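You operate a simulated robot arm through the tools that you are given. There is no shell and no other tool.

The job below is to be done with a simulated robot arm. You get a single attempt, and the scene is never put back.

JOB
Polish the scratches out of the blue-ring, red-ring and yellow-ring discs.
Fine: one push of the disc polisher takes off the pad's bite; stop each disc at 0 nm; leave the other discs; polisher back.

The check looks at the end state, three seconds after you hand in, the way a careful person would. Anything else that was tipped, shoved, dropped, spilled or broken makes it a failure.

ROBOT AND FRAMES
A 7-joint arm with a two-finger parallel gripper, fixed in place. Base frame: the origin is on the floor under the middle of its stand, x ahead of it, y to its left, z up; the work surface is at about z = 740. Units: mm, rad, N and s.
It reaches about 1479 mm from its shoulder. Its first joint turns from -2.897 to 2.897 rad. Payload 4.4 kg.
The tool frame sits at the grasp point between the pads (the TCP): z along the fingers, y along the line on which they close. The tips reach 23 mm beyond it. Largest opening 94 mm; finger width 38, thickness 10; the body of the gripper, 54 by 96 mm, starts 39 mm behind the TCP.
Orientation is that of the tool frame in the base frame, as [roll, pitch, yaw] about the fixed x, y, z axes, in that order (R = Rz(yaw) Ry(pitch) Rx(roll)). With the fingers straight down and closing along the base's y, the tool's x points along the base's -x, its y along +y and its z along -z.

CONTROLS
- The arm moves only by the tool arm_command. Its argument "deltas" is a list of rows, each a list of 7 numbers: the shift along the tool's x, y, z in units of 400 mm (1.0 is 400 mm), then the turn, a rotation vector about the tool's x, y, z in units of 180 degrees (1.0 is 180 degrees), then the gripper command, from -1 (shut) to 1 (fully open), values between in proportion. In form: [[dx, dy, dz, ax, ay, az, claw], ...]. A call has 1 to 20 rows; each row is the pose to reach, as a shift and turn from the pose commanded when the call began, along the tool's axes at that moment. A call with a number of a shift or a turn outside -1 to 1 is refused whole. Each row takes 0.2 s and may step no farther than 50 mm and 0.15 rad from the row before; otherwise, or with a gripper value out of range, the whole call is refused. Where a pose cannot be reached the arm comes as near as it can. A force on the tool above 40 N (or 10 N above the force at the start of the call, whichever is more), or a blocked arm, ends the call early, and 0.2 s more pass. The fingers move at their own pace (about 72 mm/s each) and stop on an object; they squeeze with about 29 N. The grip force told is the motor's: it shows also when the fingers shut on nothing. Time passes only in rows, and 0.2 s behind the last, so rows that repeat a pose let the fingers close. The reply holds the time, the measured pose of the TCP, the force on the tool along the base axes, the opening and the grip force, in the units named above and with some noise, with the torque about the TCP (base axes, N m) and any sound that the robot's microphone picked up.
- Cameras (640 x 400 px; columns grow to the right, rows downward): "scene" is fixed at [399.9, 498.5, 1406.1]; the picture's right is [-0.25, -0.97, 0.00], its down [-0.66, 0.17, -0.73] and it looks along [0.71, -0.18, -0.69] (base axes); focal length 298 px, centre (320, 200). "wrist" rides on the gripper at [86, 16, -74] in the tool frame; the picture's right is [-0.18, 0.98, 0.00], its down [-0.58, -0.11, -0.81] and it looks along [-0.79, -0.15, 0.59] (tool axes); focal length 243 px, centre (320, 200). There is no depth. A picture from a camera that has moved, and an enlarged one, comes with that camera's place and axes in the base frame and with its lens.
- camera(camera): a new picture of that camera. The clock stands still meanwhile.
- zoom(camera, box): a new picture of the part [left, top, right, bottom] of that camera's present view, enlarged. The clock stands still meanwhile.
- finish_job(): hands the job in; it is judged then, once.

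Nothing tells you positions but the pictures and the camera data. Unless the task says otherwise, let go and move clear before handing in.

The tools are called after "Request:" as a command line: name --pt "numbers of a row" for each row, then --argument value for the rest, lists and objects as JSON in quotes. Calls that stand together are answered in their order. arm_command: Moves the arm, as the interface text tells. Its arguments: {"type":"object","properties":{"deltas":{"type":"array","items":{"type":"array","items":{"type":"number"}}}},"required":["deltas"]} The other tools are called the same way: camera (camera) takes a picture; zoom (camera, box) takes an enlarged picture of a part of a camera's view; finish_job () hands the job in.

At the start:

```text
time_s: 0.0
position: [850.7, 181.4, 1085.0]
ee_rot: [3.141, -0.001, 3.141]
ft_force: [-0.3, 0.4, 0.2]
wrist_torque: [0.02, 0.03, 0.03]
grip_width: 94.2
gripper_force: 0.0
```

scene: 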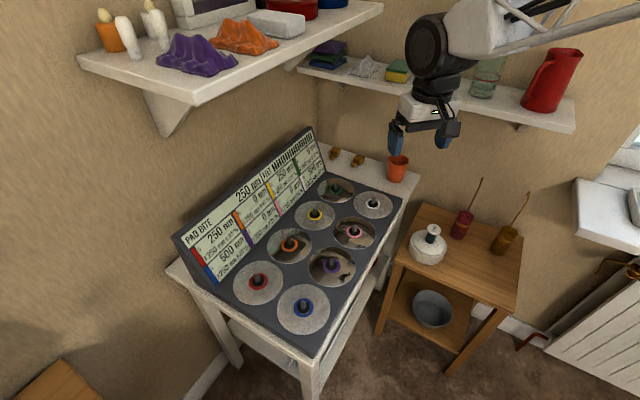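
wrist: 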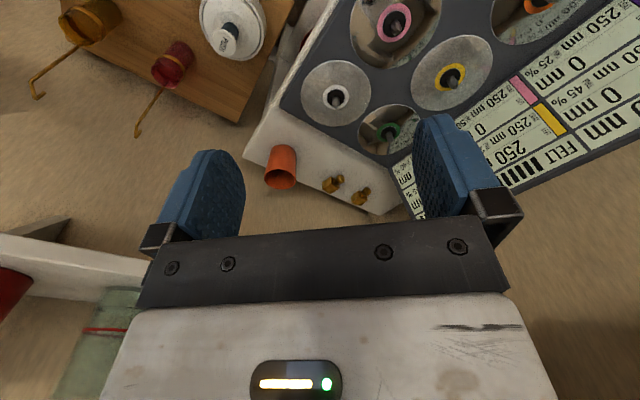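

I see a bench with eight discs on a board, a display panel behind it, and a white polisher with a knob on a wooden side table. I'll zoom in to read the panel and look at the discs and the polisher before moving.

Request:
zoom --camera "scene" --box '[165, 120, 345, 290]'

Request:
zoom --camera "scene" --box '[220, 160, 420, 350]'

Request:
zoom --camera "scene" --box '[370, 170, 540, 340]'

Request:
zoom --camera "wrist" --box '[380, 0, 640, 220]'

Request:
zoom --camera "wrist" --box '[40, 0, 300, 150]'

```text
2.35 times, centred on (255, 205) of scene
camera zoom: at [399.9, 498.5, 1406.1], right [-0.25, -0.97, 0.0], down [-0.66, 0.17, -0.73], along [0.71, -0.18, -0.69], focal length 701 px, centre (473, 188)
```

zoom: 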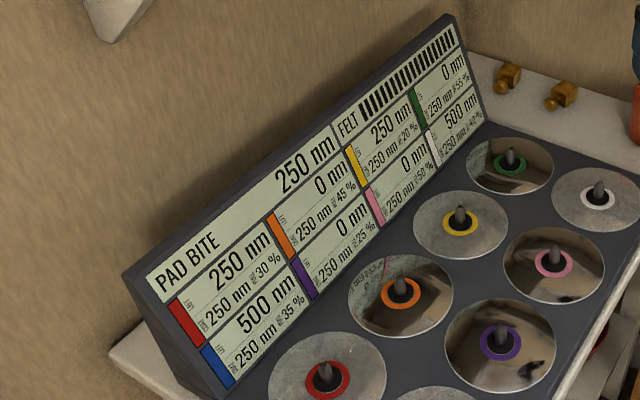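

```text
2.11 times, centred on (320, 255) of scene
camera zoom: at [399.9, 498.5, 1406.1], right [-0.25, -0.97, 0.0], down [-0.66, 0.17, -0.73], along [0.71, -0.18, -0.69], focal length 627 px, centre (320, 84)
```

zoom: 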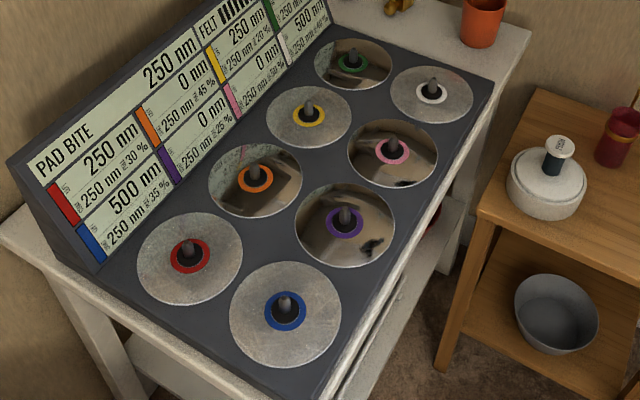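

```text
2.35 times, centred on (455, 255) of scene
camera zoom: at [399.9, 498.5, 1406.1], right [-0.25, -0.97, 0.0], down [-0.66, 0.17, -0.73], along [0.71, -0.18, -0.69], focal length 701 px, centre (2, 71)
```

zoom: 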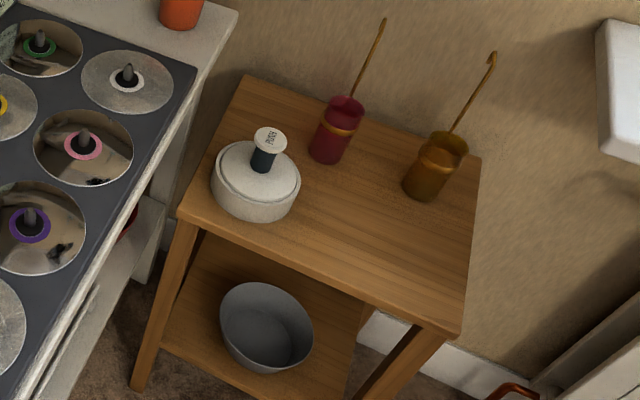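

```text
1.82 times, centred on (510, 110) of wrist
camera zoom: at [763.7, 196.6, 1158.6], right [0.18, 0.98, 0.0], down [0.58, -0.11, 0.81], along [0.79, -0.15, -0.59], focal length 441 px, centre (-26, 364)
```

zoom: 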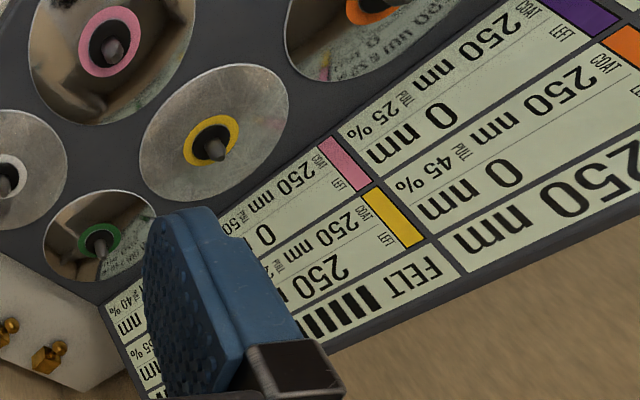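

```text
2.46 times, centred on (170, 75) of wrist
camera zoom: at [763.7, 196.6, 1158.6], right [0.18, 0.98, 0.0], down [0.58, -0.11, 0.81], along [0.79, -0.15, -0.59], focal length 597 px, centre (689, 508)
```

zoom: 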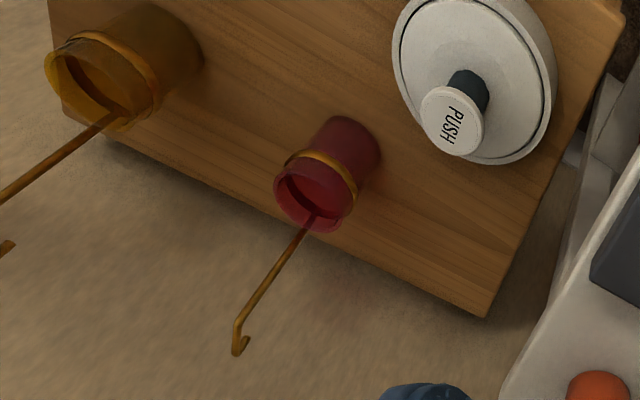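

The panel shows the pad bite and one row of figures for each disc. I'll zoom closer to read the small labels exactly.

Request:
zoom --camera "scene" --box '[175, 200, 265, 290]'

Request:
zoom --camera "scene" --box '[245, 120, 335, 210]'

Request:
zoom --camera "wrist" --box '[500, 40, 640, 200]'

Request:
zoom --camera "scene" --box '[390, 210, 470, 275]'

Request:
zoom --camera "scene" --box '[220, 250, 350, 340]'

```text
4.44 times, centred on (220, 245) of scene
camera zoom: at [399.9, 498.5, 1406.1], right [-0.25, -0.97, 0.0], down [-0.66, 0.17, -0.73], along [0.71, -0.18, -0.69], focal length 1324 px, centre (764, 0)
```

zoom: 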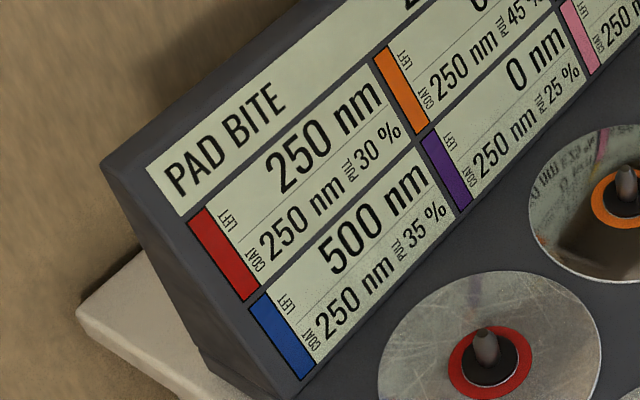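

```text
4.44 times, centred on (290, 165) of scene
camera zoom: at [399.9, 498.5, 1406.1], right [-0.25, -0.97, 0.0], down [-0.66, 0.17, -0.73], along [0.71, -0.18, -0.69], focal length 1324 px, centre (453, 356)
```

zoom: 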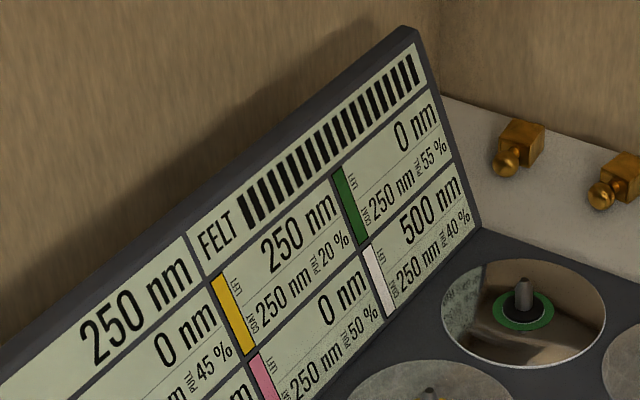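

```text
2.50 times, centred on (570, 120) of wrist
camera zoom: at [763.7, 196.6, 1158.6], right [0.18, 0.98, 0.0], down [0.58, -0.11, 0.81], along [0.79, -0.15, -0.59], focal length 606 px, centre (-305, 400)
```

zoom: 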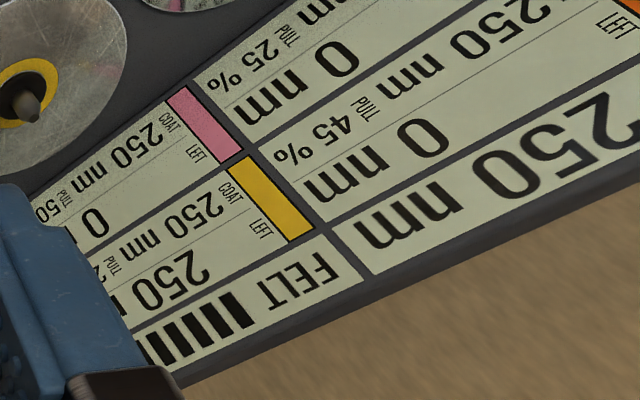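

```text
6.15 times, centred on (430, 242) of scene
camera zoom: at [399.9, 498.5, 1406.1], right [-0.25, -0.97, 0.0], down [-0.66, 0.17, -0.73], along [0.71, -0.18, -0.69], focal length 1833 px, centre (-357, -62)
```

zoom: 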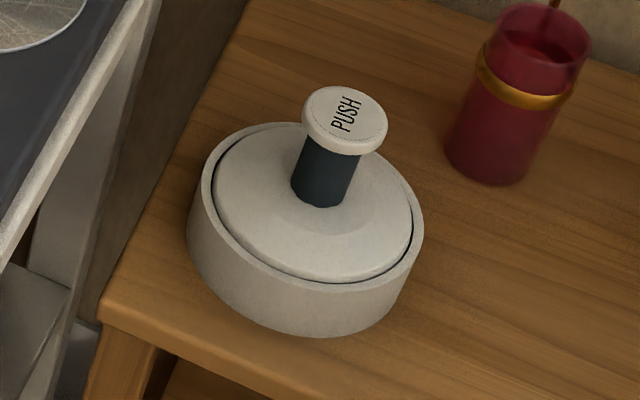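

```text
4.44 times, centred on (285, 295) of scene
camera zoom: at [399.9, 498.5, 1406.1], right [-0.25, -0.97, 0.0], down [-0.66, 0.17, -0.73], along [0.71, -0.18, -0.69], focal length 1324 px, centre (476, -222)
```

zoom: 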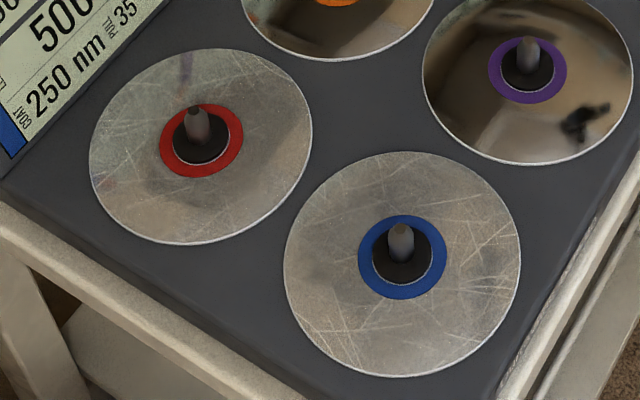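

The bite is 250 nm, and red reads 250, yellow 250 and blue 500, so they should need 1, 1 and 2 pushes. I put the disc faces at about z = 772. Red is near (813, 546), blue near (721, 456) and yellow near (997, 364). The polisher's button is near (894, 20, 730). Next I'll move to look at the polisher from closer up.

Request:
arm_command --pt "0.018 -0.0576 0.066 0 0 0 1" --pt "0.036 -0.115 0.132 0 0 0 1" --pt "0.054 -0.173 0.198 0 0 0 1" --pt "0.0725 -0.23 0.264 0 0 0 1" --pt "0.09 -0.288 0.33 0 0 0 1" --pt "0.109 -0.346 0.396 0 0 0 1" --pt "0.127 -0.4035 0.4625 0 0 0 1" --pt "0.127 -0.4035 0.4625 0 0 0 1"

Request:
camera --camera "wrist"

Request:
camera --camera "scene"

```text
time_s: 1.8
position: [801.2, 18.0, 899.6]
ee_rot: [-3.141, -0.002, -3.141]
ft_force: [-0.3, 0.7, -0.5]
wrist_torque: [0.01, -0.04, 0.03]
grip_width: 94.1
gripper_force: 0.1
```

```text
taken
camera wrist: at [713.5, 34.0, 973.5], right [0.18, 0.98, 0.0], down [0.58, -0.11, 0.81], along [0.79, -0.15, -0.59], focal length 243 px, centre (320, 200)
```

wrist: 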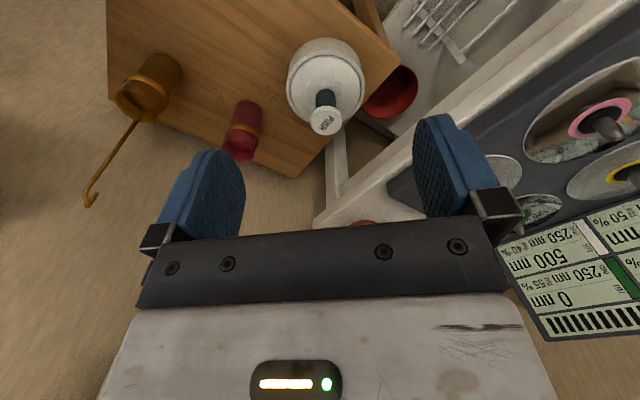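

```text
taken
```

scene: 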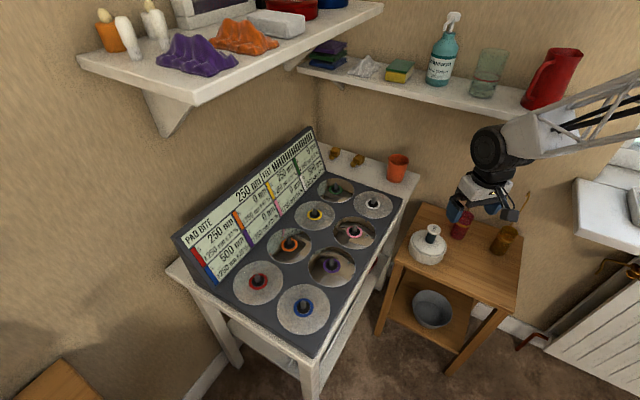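

Request:
zoom --camera "wrist" --box '[260, 20, 400, 150]'

Request:
zoom --camera "wrist" --box '[480, 60, 640, 250]'

```text
3.08 times, centred on (330, 85) of wrist
camera zoom: at [713.5, 34.0, 973.5], right [0.18, 0.98, 0.0], down [0.58, -0.11, 0.81], along [0.79, -0.15, -0.59], focal length 746 px, centre (289, 554)
```

zoom: 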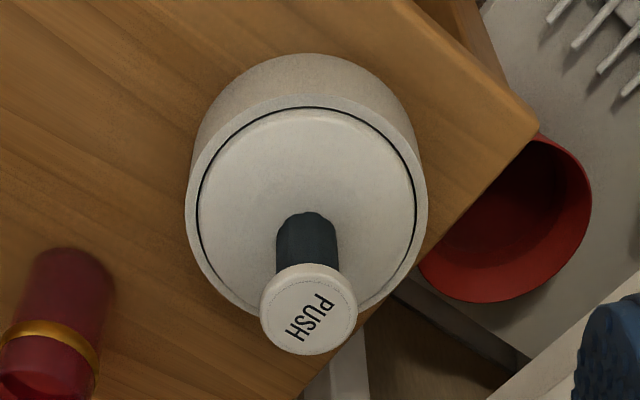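

```text
2.11 times, centred on (560, 155) of wrist
camera zoom: at [713.5, 34.0, 973.5], right [0.18, 0.98, 0.0], down [0.58, -0.11, 0.81], along [0.79, -0.15, -0.59], focal length 511 px, centre (-185, 295)
```

zoom: 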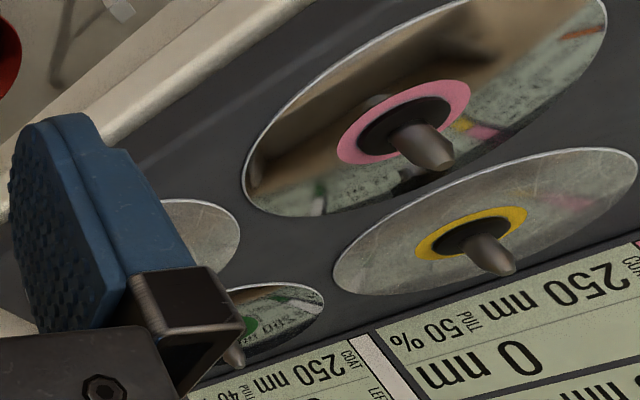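

The button cap triangulates to about (906, 6, 703). The polisher body is about 118 mm across and stands on the wood table at about z = 600. I'll move directly above it and check the alignment.

Request:
arm_command --pt "-0.066 -0.009 0.06 0 0 0 1" --pt "-0.132 -0.0175 0.12 0 0 0 1" --pt "-0.198 -0.026 0.19 0 0 0 1" --pt "-0.264 -0.035 0.25 0 0 0 1" --pt "-0.264 -0.035 0.3 0 0 0 1" --pt "-0.264 -0.035 0.3 0 0 0 1"

Request:
camera --camera "wrist"

Request:
camera --camera "scene"

```text
time_s: 3.2
position: [904.8, 4.1, 779.3]
ee_rot: [-3.141, 0.001, -3.141]
ft_force: [-0.2, -0.4, -0.2]
wrist_torque: [-0.03, -0.01, 0.03]
grip_width: 93.9
gripper_force: 0.0
```

```text
taken
camera wrist: at [818.7, 19.8, 853.7], right [0.18, 0.98, 0.0], down [0.58, -0.11, 0.81], along [0.79, -0.15, -0.59], focal length 243 px, centre (320, 200)
```

wrist: 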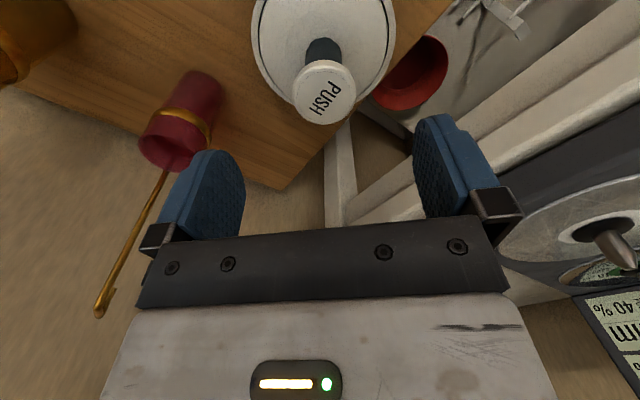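

```text
taken
```

scene: 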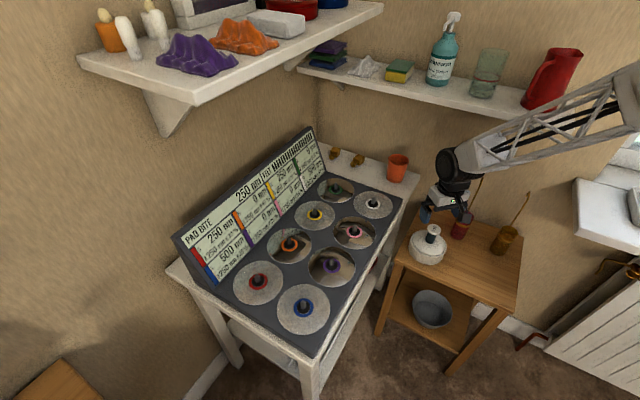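

Request:
zoom --camera "wrist" --box '[240, 0, 400, 130]'

Request:
zoom --camera "scene" --box '[390, 140, 490, 280]'

Request:
zoom --camera "wrist" --box '[120, 100, 520, 330]'

```text
3.08 times, centred on (320, 65) of wrist
camera zoom: at [818.7, 19.8, 853.7], right [0.18, 0.98, 0.0], down [0.58, -0.11, 0.81], along [0.79, -0.15, -0.59], focal length 746 px, centre (320, 615)
```

zoom: 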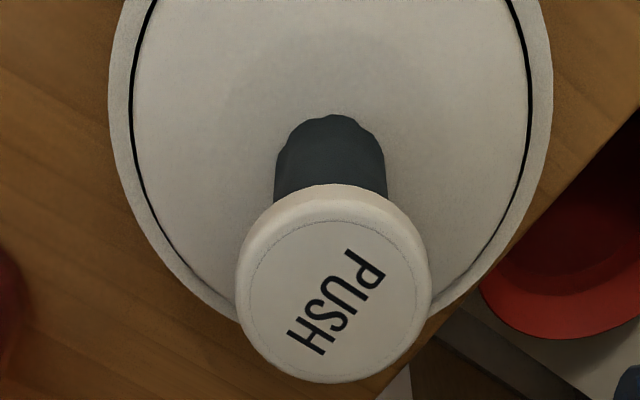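

```text
2.86 times, centred on (440, 210) of scene
camera zoom: at [399.9, 498.5, 1406.1], right [-0.25, -0.97, 0.0], down [-0.66, 0.17, -0.73], along [0.71, -0.18, -0.69], focal length 851 px, centre (-23, 171)
```

zoom: 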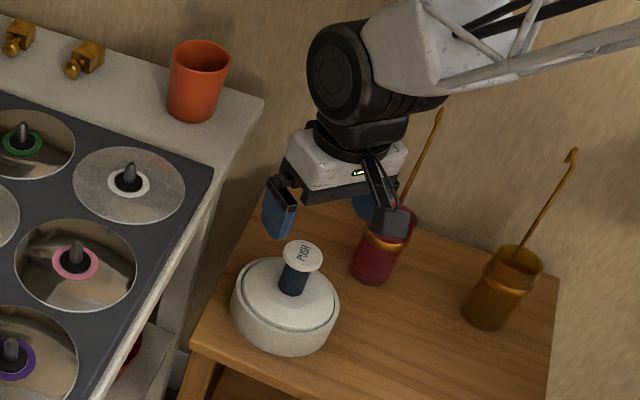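

```text
1.60 times, centred on (320, 215) of wrist
camera zoom: at [818.7, 19.8, 853.7], right [0.18, 0.98, 0.0], down [0.58, -0.11, 0.81], along [0.79, -0.15, -0.59], focal length 388 px, centre (320, 176)
```

zoom: 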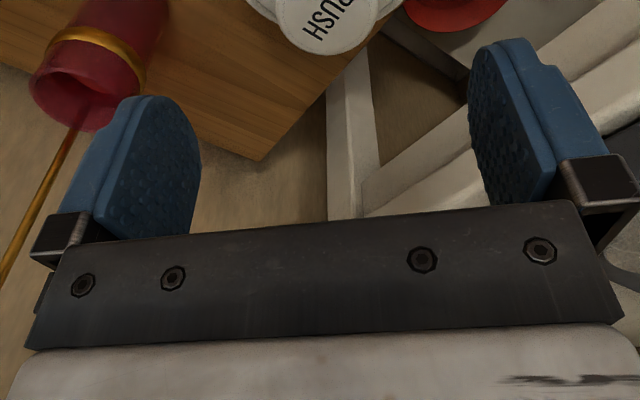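

The cap is centred within a couple of millimetres of the TCP. I'll go down part way so the fingers straddle the stem, then compare fingertip height with the stem in the scene view.

Request:
arm_command --pt "-0.0033 0.006 0.05 0 0 0 1" --pt "-0.0033 0.006 0.1 0 0 0 1" --pt "-0.0033 0.006 0.15 0 0 0 1" --pt "-0.0033 0.006 0.2 0 0 0 1" --pt "-0.0033 0.006 0.2225 0 0 0 1" --pt "-0.0033 0.006 0.2225 0 0 0 1"

Request:
zoom --camera "wrist" --box '[200, 60, 440, 260]'

Request:
zoom --camera "scene" --box '[390, 190, 480, 280]'

```text
time_s: 4.6
position: [907.6, 7.8, 690.2]
ee_rot: [3.14, -0.001, -3.141]
ft_force: [-0.6, -0.1, -0.3]
wrist_torque: [0.01, 0.02, 0.02]
grip_width: 94.1
gripper_force: 0.0
```

```text
2.00 times, centred on (320, 160) of wrist
camera zoom: at [819.7, 23.8, 764.5], right [0.18, 0.98, 0.0], down [0.58, -0.11, 0.81], along [0.79, -0.15, -0.59], focal length 485 px, centre (320, 280)
```

zoom: 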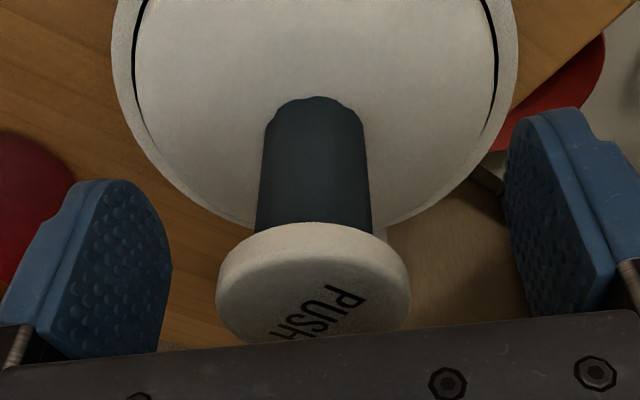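

```text
4.44 times, centred on (435, 235) of scene
camera zoom: at [399.9, 498.5, 1406.1], right [-0.25, -0.97, 0.0], down [-0.66, 0.17, -0.73], along [0.71, -0.18, -0.69], focal length 1324 px, centre (-191, 44)
```

zoom: 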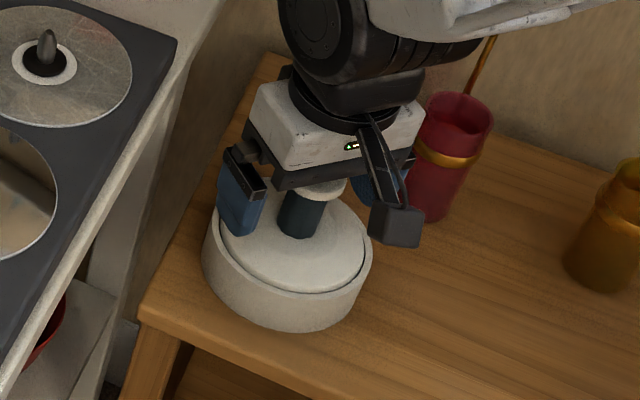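

The stem runs from about z = 650 to 703, with the cap top near 711. A TCP height of about 677 fits the pads under the cap. I'll go down there and close.

Request:
arm_command --pt "0 -0.0035 0.017 0 0 0 1" --pt "0 -0.0035 0.033 0 0 0 1" --pt "0 -0.0035 0.033 0 0 0 1"

Request:
zoom --camera "wrist" --box '[200, 60, 440, 260]'

Request:
zoom --camera "scene" --box '[390, 190, 480, 280]'

```text
time_s: 5.4
position: [906.9, 6.7, 677.1]
ee_rot: [3.141, 0.002, -3.141]
ft_force: [0.4, 0.6, 0.1]
wrist_torque: [0.0, 0.0, 0.02]
grip_width: 94.2
gripper_force: 0.1
```

```text
2.00 times, centred on (320, 160) of wrist
camera zoom: at [820.0, 22.6, 751.1], right [0.18, 0.98, 0.0], down [0.58, -0.11, 0.81], along [0.79, -0.15, -0.59], focal length 485 px, centre (320, 280)
```

zoom: 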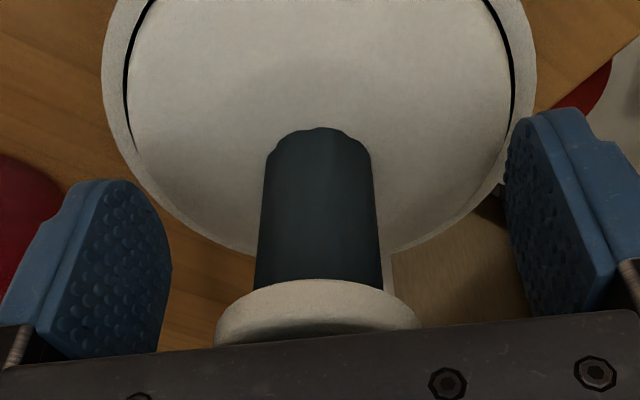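

```text
4.44 times, centred on (435, 235) of scene
camera zoom: at [399.9, 498.5, 1406.1], right [-0.25, -0.97, 0.0], down [-0.66, 0.17, -0.73], along [0.71, -0.18, -0.69], focal length 1324 px, centre (-191, 44)
```

zoom: 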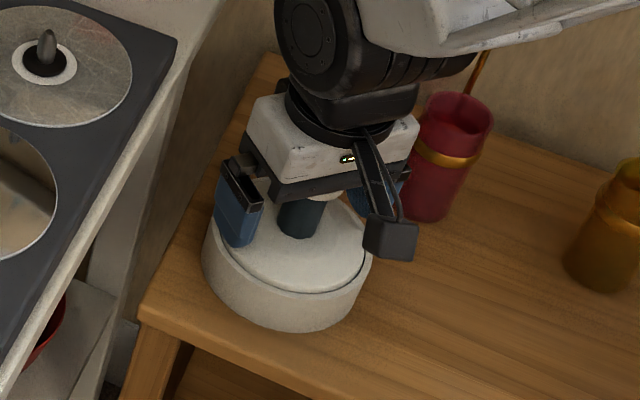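

The fingers straddle the stem under the cap with no contact force. Closing now.

Request:
arm_command --pt "0 0 0 0 0 0 0.3" --pt "0 0 0 0 0 0 -0.2" --pt "0 0 0 0 0 0 -0.6" --pt "0 0 0 0 0 0 -1" --pt "0 0 0 0 0 0 -1" --pt "0 0 0 0 0 0 -1"

Request:
zoom --camera "wrist" --box '[200, 60, 440, 260]'

```text
time_s: 6.8
position: [907.1, 6.9, 677.4]
ee_rot: [3.141, 0.0, -3.141]
ft_force: [0.4, 1.1, 0.0]
wrist_torque: [-0.03, -0.02, 0.02]
grip_width: 39.8
gripper_force: 29.2
```

```text
2.00 times, centred on (320, 160) of wrist
camera zoom: at [820.0, 22.6, 751.3], right [0.18, 0.98, 0.0], down [0.58, -0.11, 0.81], along [0.79, -0.15, -0.59], focal length 485 px, centre (320, 280)
```

zoom: 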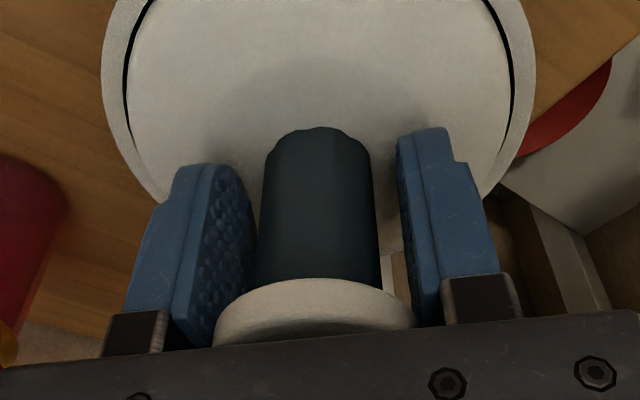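

The fingers stopped at 39.8 mm on the cap rim, not the stem, so they are holding near the finger roots. I'll open, rise so that the cap sits on the pads, and re-grip there.

Request:
arm_command --pt "0 0 0 0 0 0 0.4" --pt "0 0 0 0 0 0 0.4" --pt "0 0 -0.02 0 0 0 0.4" --pt "0 -0.0005 -0.043 0 0 0 0.4" --pt "0 -0.0005 -0.043 0 0 0 0.4" --pt "0 -0.0005 -0.043 0 0 0 -0.1" --pt "0 -0.0005 -0.043 0 0 0 -0.5" --pt "0 -0.0005 -0.043 0 0 0 -1" --pt "0 -0.0005 -0.043 0 0 0 -1" --pt "0 -0.0005 -0.043 0 0 0 -1"

Request:
zoom --camera "wrist" --box '[200, 60, 440, 260]'

Request:
zoom --camera "scene" --box '[390, 190, 480, 280]'

```text
time_s: 9.0
position: [906.6, 7.3, 694.3]
ee_rot: [3.139, -0.001, -3.14]
ft_force: [0.6, -2.1, 0.3]
wrist_torque: [0.03, -0.03, 0.01]
grip_width: 39.8
gripper_force: 29.4
```

```text
2.00 times, centred on (320, 160) of wrist
camera zoom: at [819.4, 22.9, 768.3], right [0.18, 0.98, 0.0], down [0.58, -0.11, 0.81], along [0.79, -0.15, -0.59], focal length 485 px, centre (320, 280)
```

zoom: 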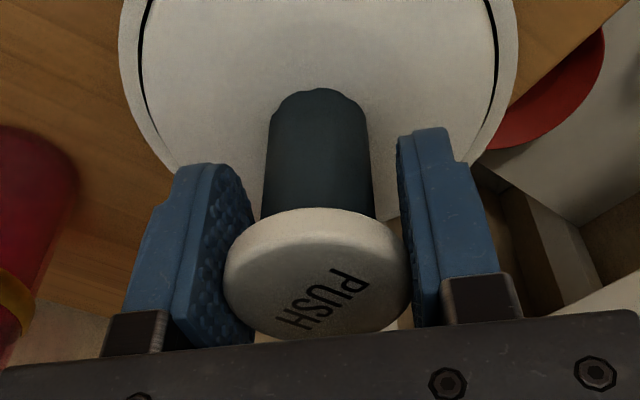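

```text
4.44 times, centred on (435, 235) of scene
camera zoom: at [399.9, 498.5, 1406.1], right [-0.25, -0.97, 0.0], down [-0.66, 0.17, -0.73], along [0.71, -0.18, -0.69], focal length 1324 px, centre (-191, 44)
```

zoom: 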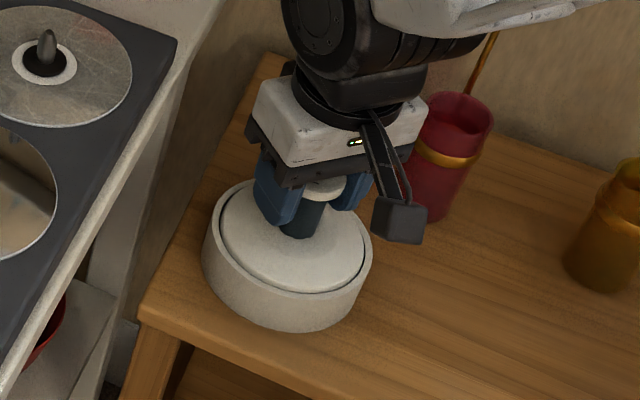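

The cap is now held on the pads at 39.8 mm. I'll do a small test lift to see whether it holds and what it weighs.

Request:
arm_command --pt "0 0 -0.0125 0 0 0 -1" --pt "0 0 -0.025 0 0 0 -1" --pt "0 0 -0.05 0 0 0 -1" --pt "0 0 -0.075 0 0 0 -1" --pt "0 0 -0.075 0 0 0 -1"

Request:
zoom --camera "wrist" --box '[200, 60, 440, 260]'

Request:
zoom --camera "scene" --box '[380, 170, 500, 290]'

```text
time_s: 10.2
position: [907.0, 6.1, 724.6]
ee_rot: [-3.141, 0.0, 3.14]
ft_force: [-0.3, 0.3, -2.2]
wrist_torque: [-0.02, 0.0, -0.02]
grip_width: 39.8
gripper_force: 29.1
```

```text
2.00 times, centred on (320, 160) of wrist
camera zoom: at [819.1, 22.3, 798.6], right [0.18, 0.98, 0.0], down [0.58, -0.11, 0.81], along [0.79, -0.15, -0.59], focal length 485 px, centre (320, 280)
```

zoom: 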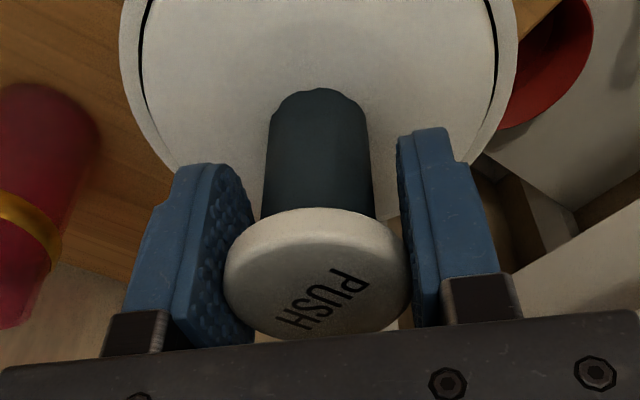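

```text
3.33 times, centred on (440, 230) of scene
camera zoom: at [399.9, 498.5, 1406.1], right [-0.25, -0.97, 0.0], down [-0.66, 0.17, -0.73], along [0.71, -0.18, -0.69], focal length 993 px, centre (-80, 100)
```

zoom: 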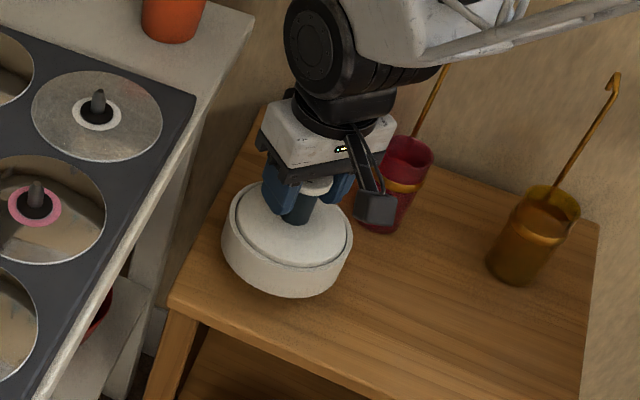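

The polisher lifted cleanly; it weighs about 2.2 N and did not shift in the grip. I'll raise it to carry height and bring it near the blue disc, where the wrist camera can see the blue and red spindles beside it.

Request:
arm_command --pt "0 0 -0.05 0 0 0 -1" --pt "0 0 -0.13 0 0 0 -1" --pt "0 0 -0.22 0 0 0 -1" --pt "0 0 -0.31 0 0 0 -1" --pt "0 0 -0.4 0 0 0 -1" --pt "0 0 -0.47 0 0 0 -1" --pt "0 0 -0.5135 0 0 0 -1" --pt "0 0 -0.5135 0 0 0 -1"

Request:
camera --camera "scene"

```text
time_s: 12.0
position: [906.9, 8.4, 928.3]
ee_rot: [-3.14, 0.001, 3.141]
ft_force: [0.8, -0.2, -3.0]
wrist_torque: [-0.05, -0.02, 0.02]
grip_width: 40.1
gripper_force: 28.8
```

```text
taken
```

scene: 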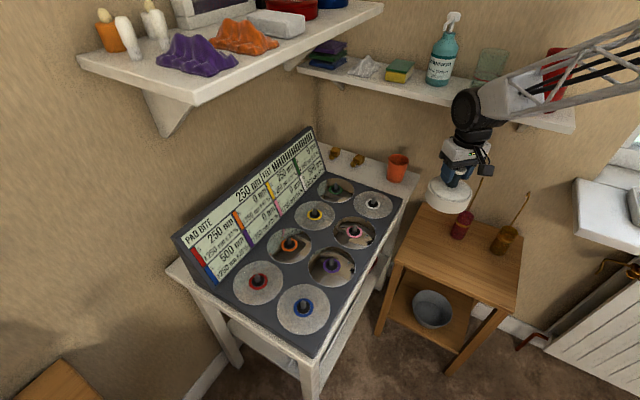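

The lift is clear and steady. I'll carry it over toward the blue disc now, keeping the same height.

Request:
arm_command --pt "0.0287 0.0343 0 0 0 0 -1" --pt "0.0789 0.0943 0 0 0 0 -1" --pt "0.1435 0.1715 0 0 0 0 -1" --pt "0.2153 0.2573 0 0 0 0 -1" --pt "0.287 0.343 0 0 0 0 -1" --pt "0.3588 0.4288 0 0 0 0 -1" --pt "0.4305 0.5145 0 0 0 0 -1" --pt "0.5023 0.6003 0 0 0 0 -1" --pt "0.574 0.686 0 0 0 0 -1" --pt "0.6386 0.7632 0 0 0 0 -1" --pt "0.6888 0.8232 0 0 0 0 -1" --pt "0.7175 0.8575 0 0 0 0 -1" --pt "0.7175 0.8575 0 0 0 0 -1"

Request:
camera --camera "scene"

Request:
camera --camera "wrist"

```text
time_s: 14.8
position: [621.0, 348.5, 929.2]
ee_rot: [-3.141, -0.001, 3.141]
ft_force: [0.6, 0.1, -3.4]
wrist_torque: [-0.02, 0.02, -0.01]
grip_width: 40.0
gripper_force: 28.7
```

```text
taken
```

scene: 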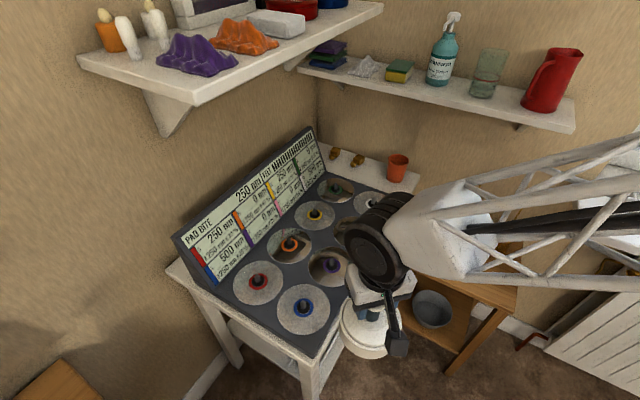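

```text
taken
camera wrist: at [533.9, 364.6, 1002.5], right [0.18, 0.98, 0.0], down [0.58, -0.11, 0.81], along [0.79, -0.15, -0.59], focal length 243 px, centre (320, 200)
```

wrist: 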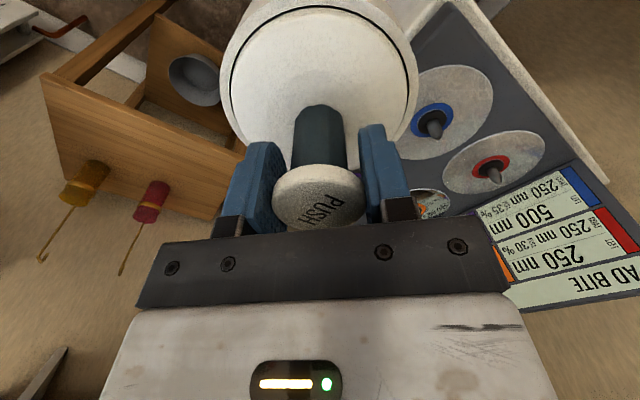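

Request:
zoom --camera "wrist" --box '[400, 50, 560, 210]'

Request:
zoom --camera "wrist" --box '[210, 0, 430, 160]'

Request:
zoom --camera "scene" --box '[210, 230, 350, 350]'

```text
2.50 times, centred on (480, 130) of wrist
camera zoom: at [533.9, 364.6, 1002.5], right [0.18, 0.98, 0.0], down [0.58, -0.11, 0.81], along [0.79, -0.15, -0.59], focal length 606 px, centre (-80, 375)
```

zoom: 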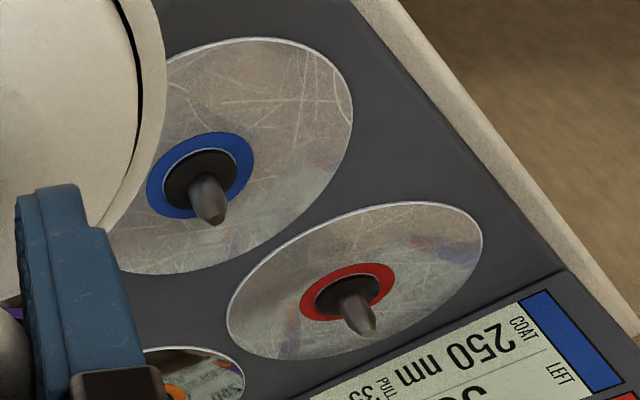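

```text
2.50 times, centred on (320, 80) of wrist
camera zoom: at [533.9, 364.6, 1002.5], right [0.18, 0.98, 0.0], down [0.58, -0.11, 0.81], along [0.79, -0.15, -0.59], focal length 606 px, centre (320, 500)
```

zoom: 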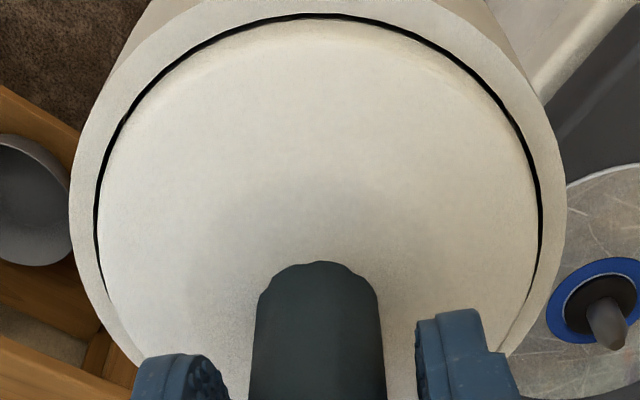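

```text
3.33 times, centred on (280, 290) of scene
camera zoom: at [399.9, 498.5, 1406.1], right [-0.25, -0.97, 0.0], down [-0.66, 0.17, -0.73], along [0.71, -0.18, -0.69], focal length 993 px, centre (453, -100)
```

zoom: 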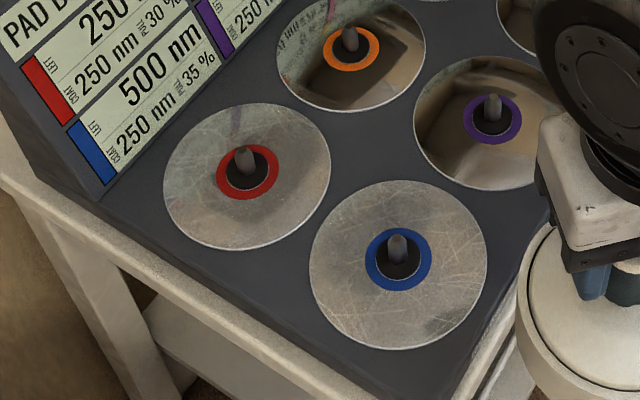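

Blue is clearly visible beside the polisher. I'll shift 70 mm forward for a steeper second view, so I can locate the spindle by triangulation.

Request:
arm_command --pt "-0.04 0 0 0 0 0 -1" --pt "-0.11 0 0 0 0 0 -1" --pt "-0.175 0 0 0 0 0 -1" --pt "-0.175 0 0 0 0 0 -1"

Request:
zoom --camera "wrist" --box '[390, 0, 550, 100]'

Request:
camera --camera "wrist"

```text
time_s: 15.8
position: [691.9, 349.1, 930.2]
ee_rot: [3.141, 0.0, 3.141]
ft_force: [0.8, 0.3, -1.2]
wrist_torque: [0.0, 0.0, -0.01]
grip_width: 39.8
gripper_force: 29.5
```

```text
4.00 times, centred on (470, 50) of wrist
camera zoom: at [605.1, 364.7, 1003.9], right [0.18, 0.98, 0.0], down [0.58, -0.11, 0.81], along [0.79, -0.15, -0.59], focal length 970 px, centre (-280, 800)
```

zoom: 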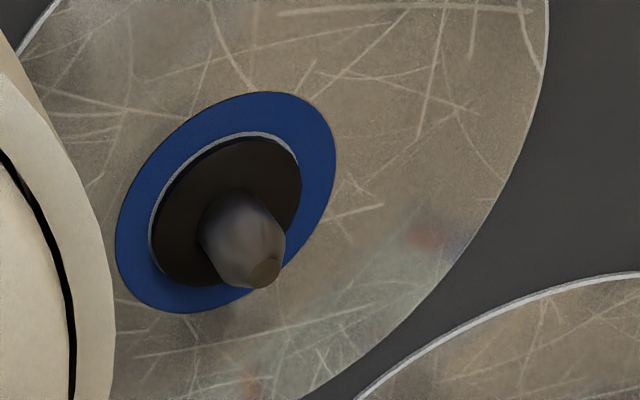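

```text
taken
camera wrist: at [605.1, 364.7, 1003.9], right [0.18, 0.98, 0.0], down [0.58, -0.11, 0.81], along [0.79, -0.15, -0.59], focal length 243 px, centre (320, 200)
```

wrist: 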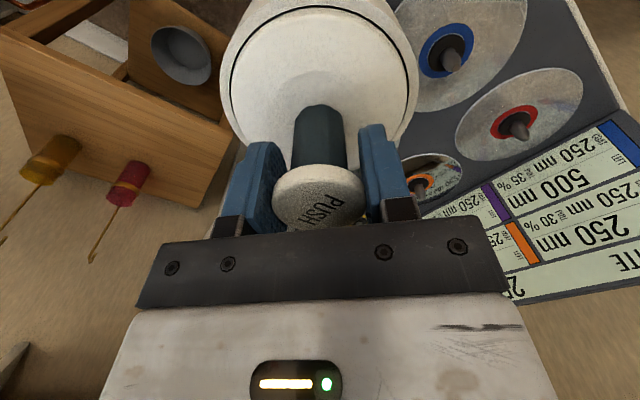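

Two wrist views agree on the blue spindle at (717.4, 456.9), with the disc face at z = 772.5 and the spindle tip at about 803. Red comes out near (809, 548). I'll hover the polisher above blue and check the alignment.

Request:
arm_command --pt "-0.013 0.054 0 0 0 0 -1" --pt "-0.0325 0.135 0.01 0 0 0 -1" --pt "-0.052 0.216 0.02 0 0 0 -1" --pt "-0.065 0.2705 0.0375 0 0 0 -1" --pt "-0.065 0.2705 0.0375 0 0 0 -1"

Request:
camera --camera "scene"

Request:
camera --camera "wrist"

Request:
zoom --camera "scene" --box '[230, 220, 400, 370]'

```text
time_s: 17.0
position: [716.9, 458.1, 914.0]
ee_rot: [3.141, -0.001, 3.141]
ft_force: [0.6, -0.5, -3.8]
wrist_torque: [0.02, -0.01, 0.01]
grip_width: 40.0
gripper_force: 29.1
```

```text
taken
```

scene: 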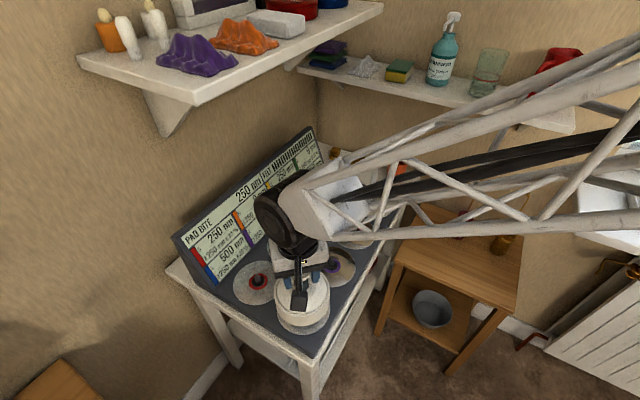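

```text
taken
camera wrist: at [628.8, 473.9, 989.3], right [0.18, 0.98, 0.0], down [0.58, -0.11, 0.81], along [0.79, -0.15, -0.59], focal length 243 px, centre (320, 200)
```

wrist: 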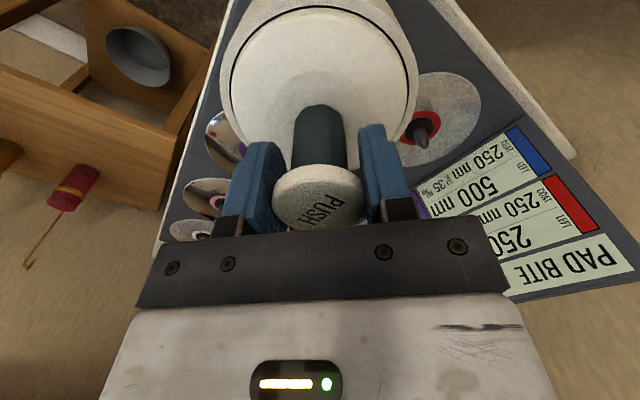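

```text
2.67 times, centred on (315, 295) of scene
camera zoom: at [399.9, 498.5, 1406.1], right [-0.25, -0.97, 0.0], down [-0.66, 0.17, -0.73], along [0.71, -0.18, -0.69], focal length 794 px, centre (333, -53)
```

zoom: 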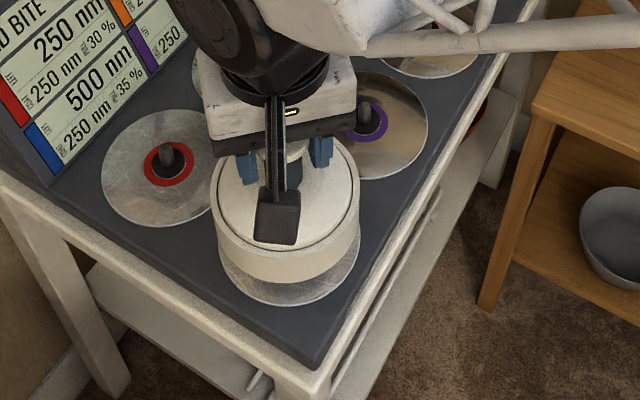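

The polisher sits concentric over blue within about 1 mm. I'll lower it in small stages and watch the force as the spindle should enter the underside.

Request:
arm_command --pt "0 0 0.015 0 0 0 -1" --pt "0 0 0.03 0 0 0 -1" --pt "0 0 0.04 0 0 0 -1" --pt "0 0 0.05 0 0 0 -1" --pt "0 0 0.057 0 0 0 -1" --pt "0 0 0.057 0 0 0 -1"

Request:
zoom --camera "scene" --box '[230, 220, 400, 370]'

Request:
zoom --camera "wrist" --box '[200, 0, 440, 200]'

```text
time_s: 18.4
position: [714.9, 458.2, 891.9]
ee_rot: [-3.14, 0.0, 3.141]
ft_force: [0.2, -0.1, -2.4]
wrist_torque: [0.03, 0.0, -0.02]
grip_width: 39.8
gripper_force: 29.0
```

```text
2.67 times, centred on (315, 295) of scene
camera zoom: at [399.9, 498.5, 1406.1], right [-0.25, -0.97, 0.0], down [-0.66, 0.17, -0.73], along [0.71, -0.18, -0.69], focal length 794 px, centre (333, -53)
```

zoom: 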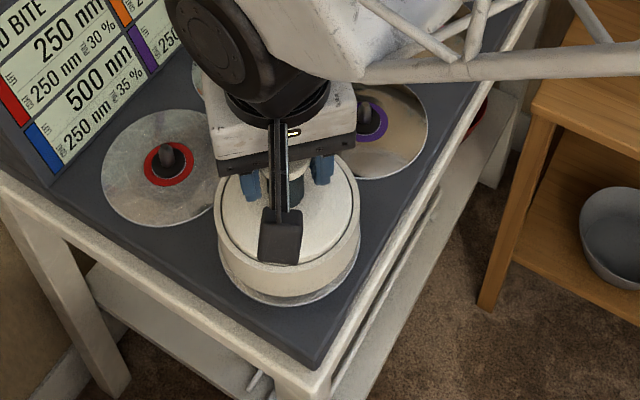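

```text
2.00 times, centred on (320, 100) of wrist
camera zoom: at [628.5, 473.3, 966.2], right [0.18, 0.98, 0.0], down [0.58, -0.11, 0.81], along [0.79, -0.15, -0.59], focal length 485 px, centre (320, 400)
```

zoom: 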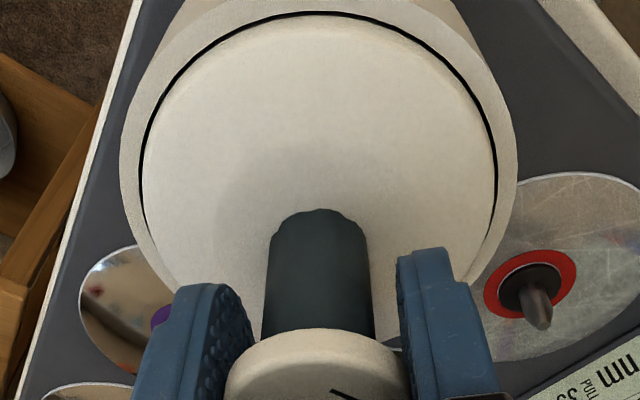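

No contact yet with the base near 797, so the spindle tip is already inside the underside. I'll continue down in small steps.

Request:
arm_command --pt "-0.002 -0.0005 0.008 0 0 0 -1" --pt "-0.002 -0.0005 0.016 0 0 0 -1" --pt "-0.002 -0.0005 0.024 0 0 0 -1" --pt "-0.002 -0.0005 0.032 0 0 0 -1" --pt "-0.002 -0.0005 0.032 0 0 0 -1"

Request:
zoom --camera "scene" --box '[230, 220, 400, 370]'

```text
time_s: 19.6
position: [717.1, 458.0, 878.8]
ee_rot: [-3.141, 0.0, 3.141]
ft_force: [-0.4, 0.0, -2.5]
wrist_torque: [0.01, 0.01, -0.05]
grip_width: 39.8
gripper_force: 28.3
```

```text
2.67 times, centred on (315, 295) of scene
camera zoom: at [399.9, 498.5, 1406.1], right [-0.25, -0.97, 0.0], down [-0.66, 0.17, -0.73], along [0.71, -0.18, -0.69], focal length 794 px, centre (333, -53)
```

zoom: 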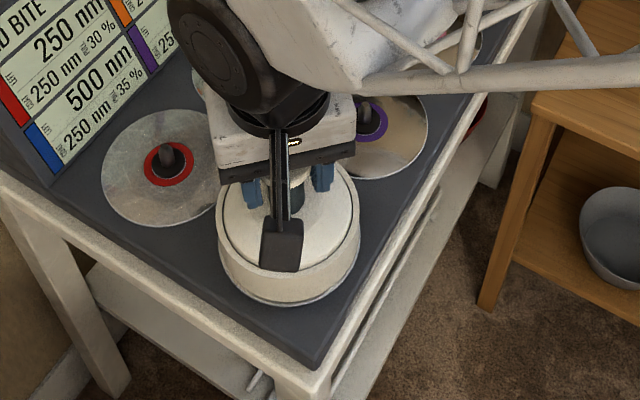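

Still only the polisher's own weight on the sensor, so the spindle is going in freely. I'll continue the last 10 mm or so slowly.

Request:
arm_command --pt "0 0 0.005 0 0 0 -1" --pt "0 0 0.01 0 0 0 -1" --pt "0 0 0.015 0 0 0 -1" --pt "0 0 0.02 0 0 0 -1" --pt "0 0 0.02 0 0 0 -1"

Request:
zoom --camera "scene" --box '[260, 270, 350, 350]'

Request:
zoom --camera "wrist" --box '[200, 0, 440, 200]'

```text
time_s: 20.8
position: [716.4, 457.4, 870.2]
ee_rot: [-3.141, 0.0, -3.141]
ft_force: [0.1, 0.3, -2.9]
wrist_torque: [0.01, -0.03, 0.05]
grip_width: 39.8
gripper_force: 28.9
```

```text
5.00 times, centred on (305, 310) of scene
camera zoom: at [399.9, 498.5, 1406.1], right [-0.25, -0.97, 0.0], down [-0.66, 0.17, -0.73], along [0.71, -0.18, -0.69], focal length 1489 px, centre (395, -350)
```

zoom: 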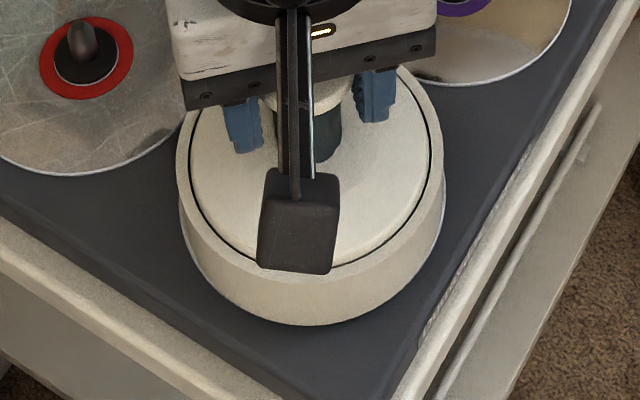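

```text
2.00 times, centred on (320, 100) of wrist
camera zoom: at [629.6, 473.3, 944.9], right [0.18, 0.98, 0.0], down [0.58, -0.11, 0.81], along [0.79, -0.15, -0.59], focal length 485 px, centre (320, 400)
```

zoom: 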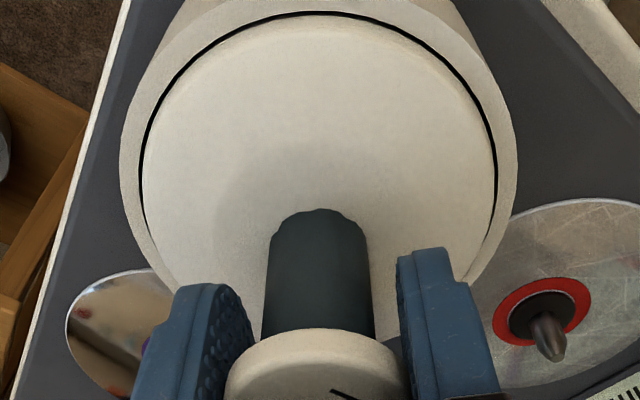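

Request:
arm_command --pt "0 0 0.0025 0 0 0 -1" --pt "0 0 0.005 0 0 0 -1" --pt "0 0 0.0065 0 0 0 -1" --pt "0 0 0.0065 0 0 0 -1"

Request:
zoom --camera "scene" --box '[175, 200, 265, 290]'

```text
time_s: 21.8
position: [718.5, 458.7, 868.1]
ee_rot: [3.14, 0.0, -3.141]
ft_force: [-0.4, 0.3, -3.2]
wrist_torque: [-0.02, 0.01, 0.02]
grip_width: 39.7
gripper_force: 28.7
```

```text
4.44 times, centred on (220, 245) of scene
camera zoom: at [399.9, 498.5, 1406.1], right [-0.25, -0.97, 0.0], down [-0.66, 0.17, -0.73], along [0.71, -0.18, -0.69], focal length 1324 px, centre (764, 0)
```

zoom: 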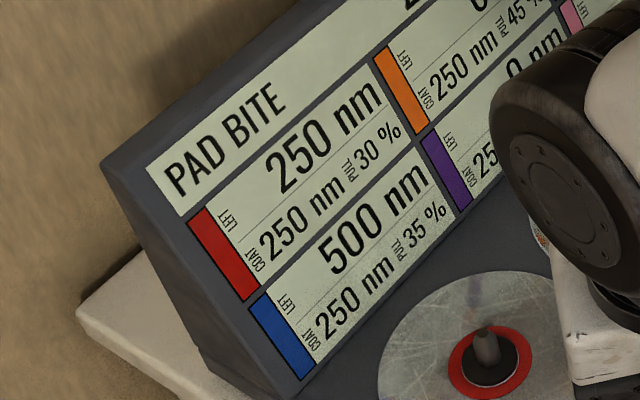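

No contact yet; the force still shows just the weight. I'll keep going down a millimetre at a time.

Request:
arm_command --pt "0 0 0.0025 0 0 0 -1" --pt "0 0 0.0025 0 0 0 -1" --pt "0 0 0.005 0 0 0 -1" --pt "0 0 0.005 0 0 0 -1"

Request:
zoom --camera "scene" --box '[260, 270, 350, 350]'

```text
time_s: 22.8
position: [717.3, 457.2, 868.2]
ee_rot: [3.14, 0.002, 3.141]
ft_force: [5.5, 2.4, 2.4]
wrist_torque: [0.12, -0.46, 0.03]
grip_width: 39.9
gripper_force: 28.8
```

```text
5.00 times, centred on (305, 310) of scene
camera zoom: at [399.9, 498.5, 1406.1], right [-0.25, -0.97, 0.0], down [-0.66, 0.17, -0.73], along [0.71, -0.18, -0.69], focal length 1489 px, centre (395, -350)
```

zoom: 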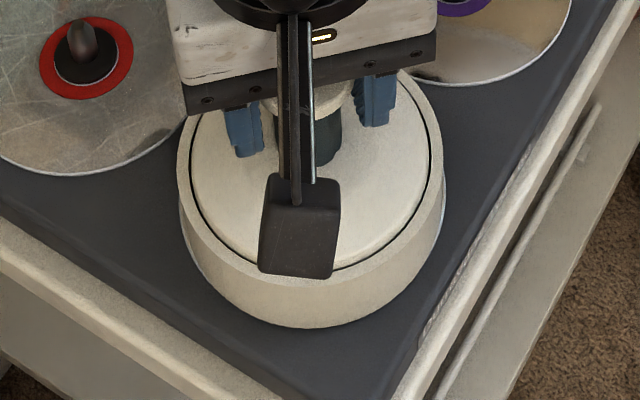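

Contact at TCP z of about 867. There is a slight sideways push toward +x and +y, so the spindle wants the polisher a little further that way. I'll nudge it to relieve the side load.

Request:
arm_command --pt "-0.0013 0.0005 -0.002 0 0 0 -1" --pt "-0.0025 0.001 -0.002 0 0 0 -1" --pt "-0.0025 0.001 -0.002 0 0 0 -1"

```text
time_s: 23.6
position: [717.3, 457.5, 866.8]
ee_rot: [-3.141, 0.0, 3.141]
ft_force: [-1.1, -0.5, -2.9]
wrist_torque: [0.03, 0.05, 0.0]
grip_width: 39.8
gripper_force: 29.1
```

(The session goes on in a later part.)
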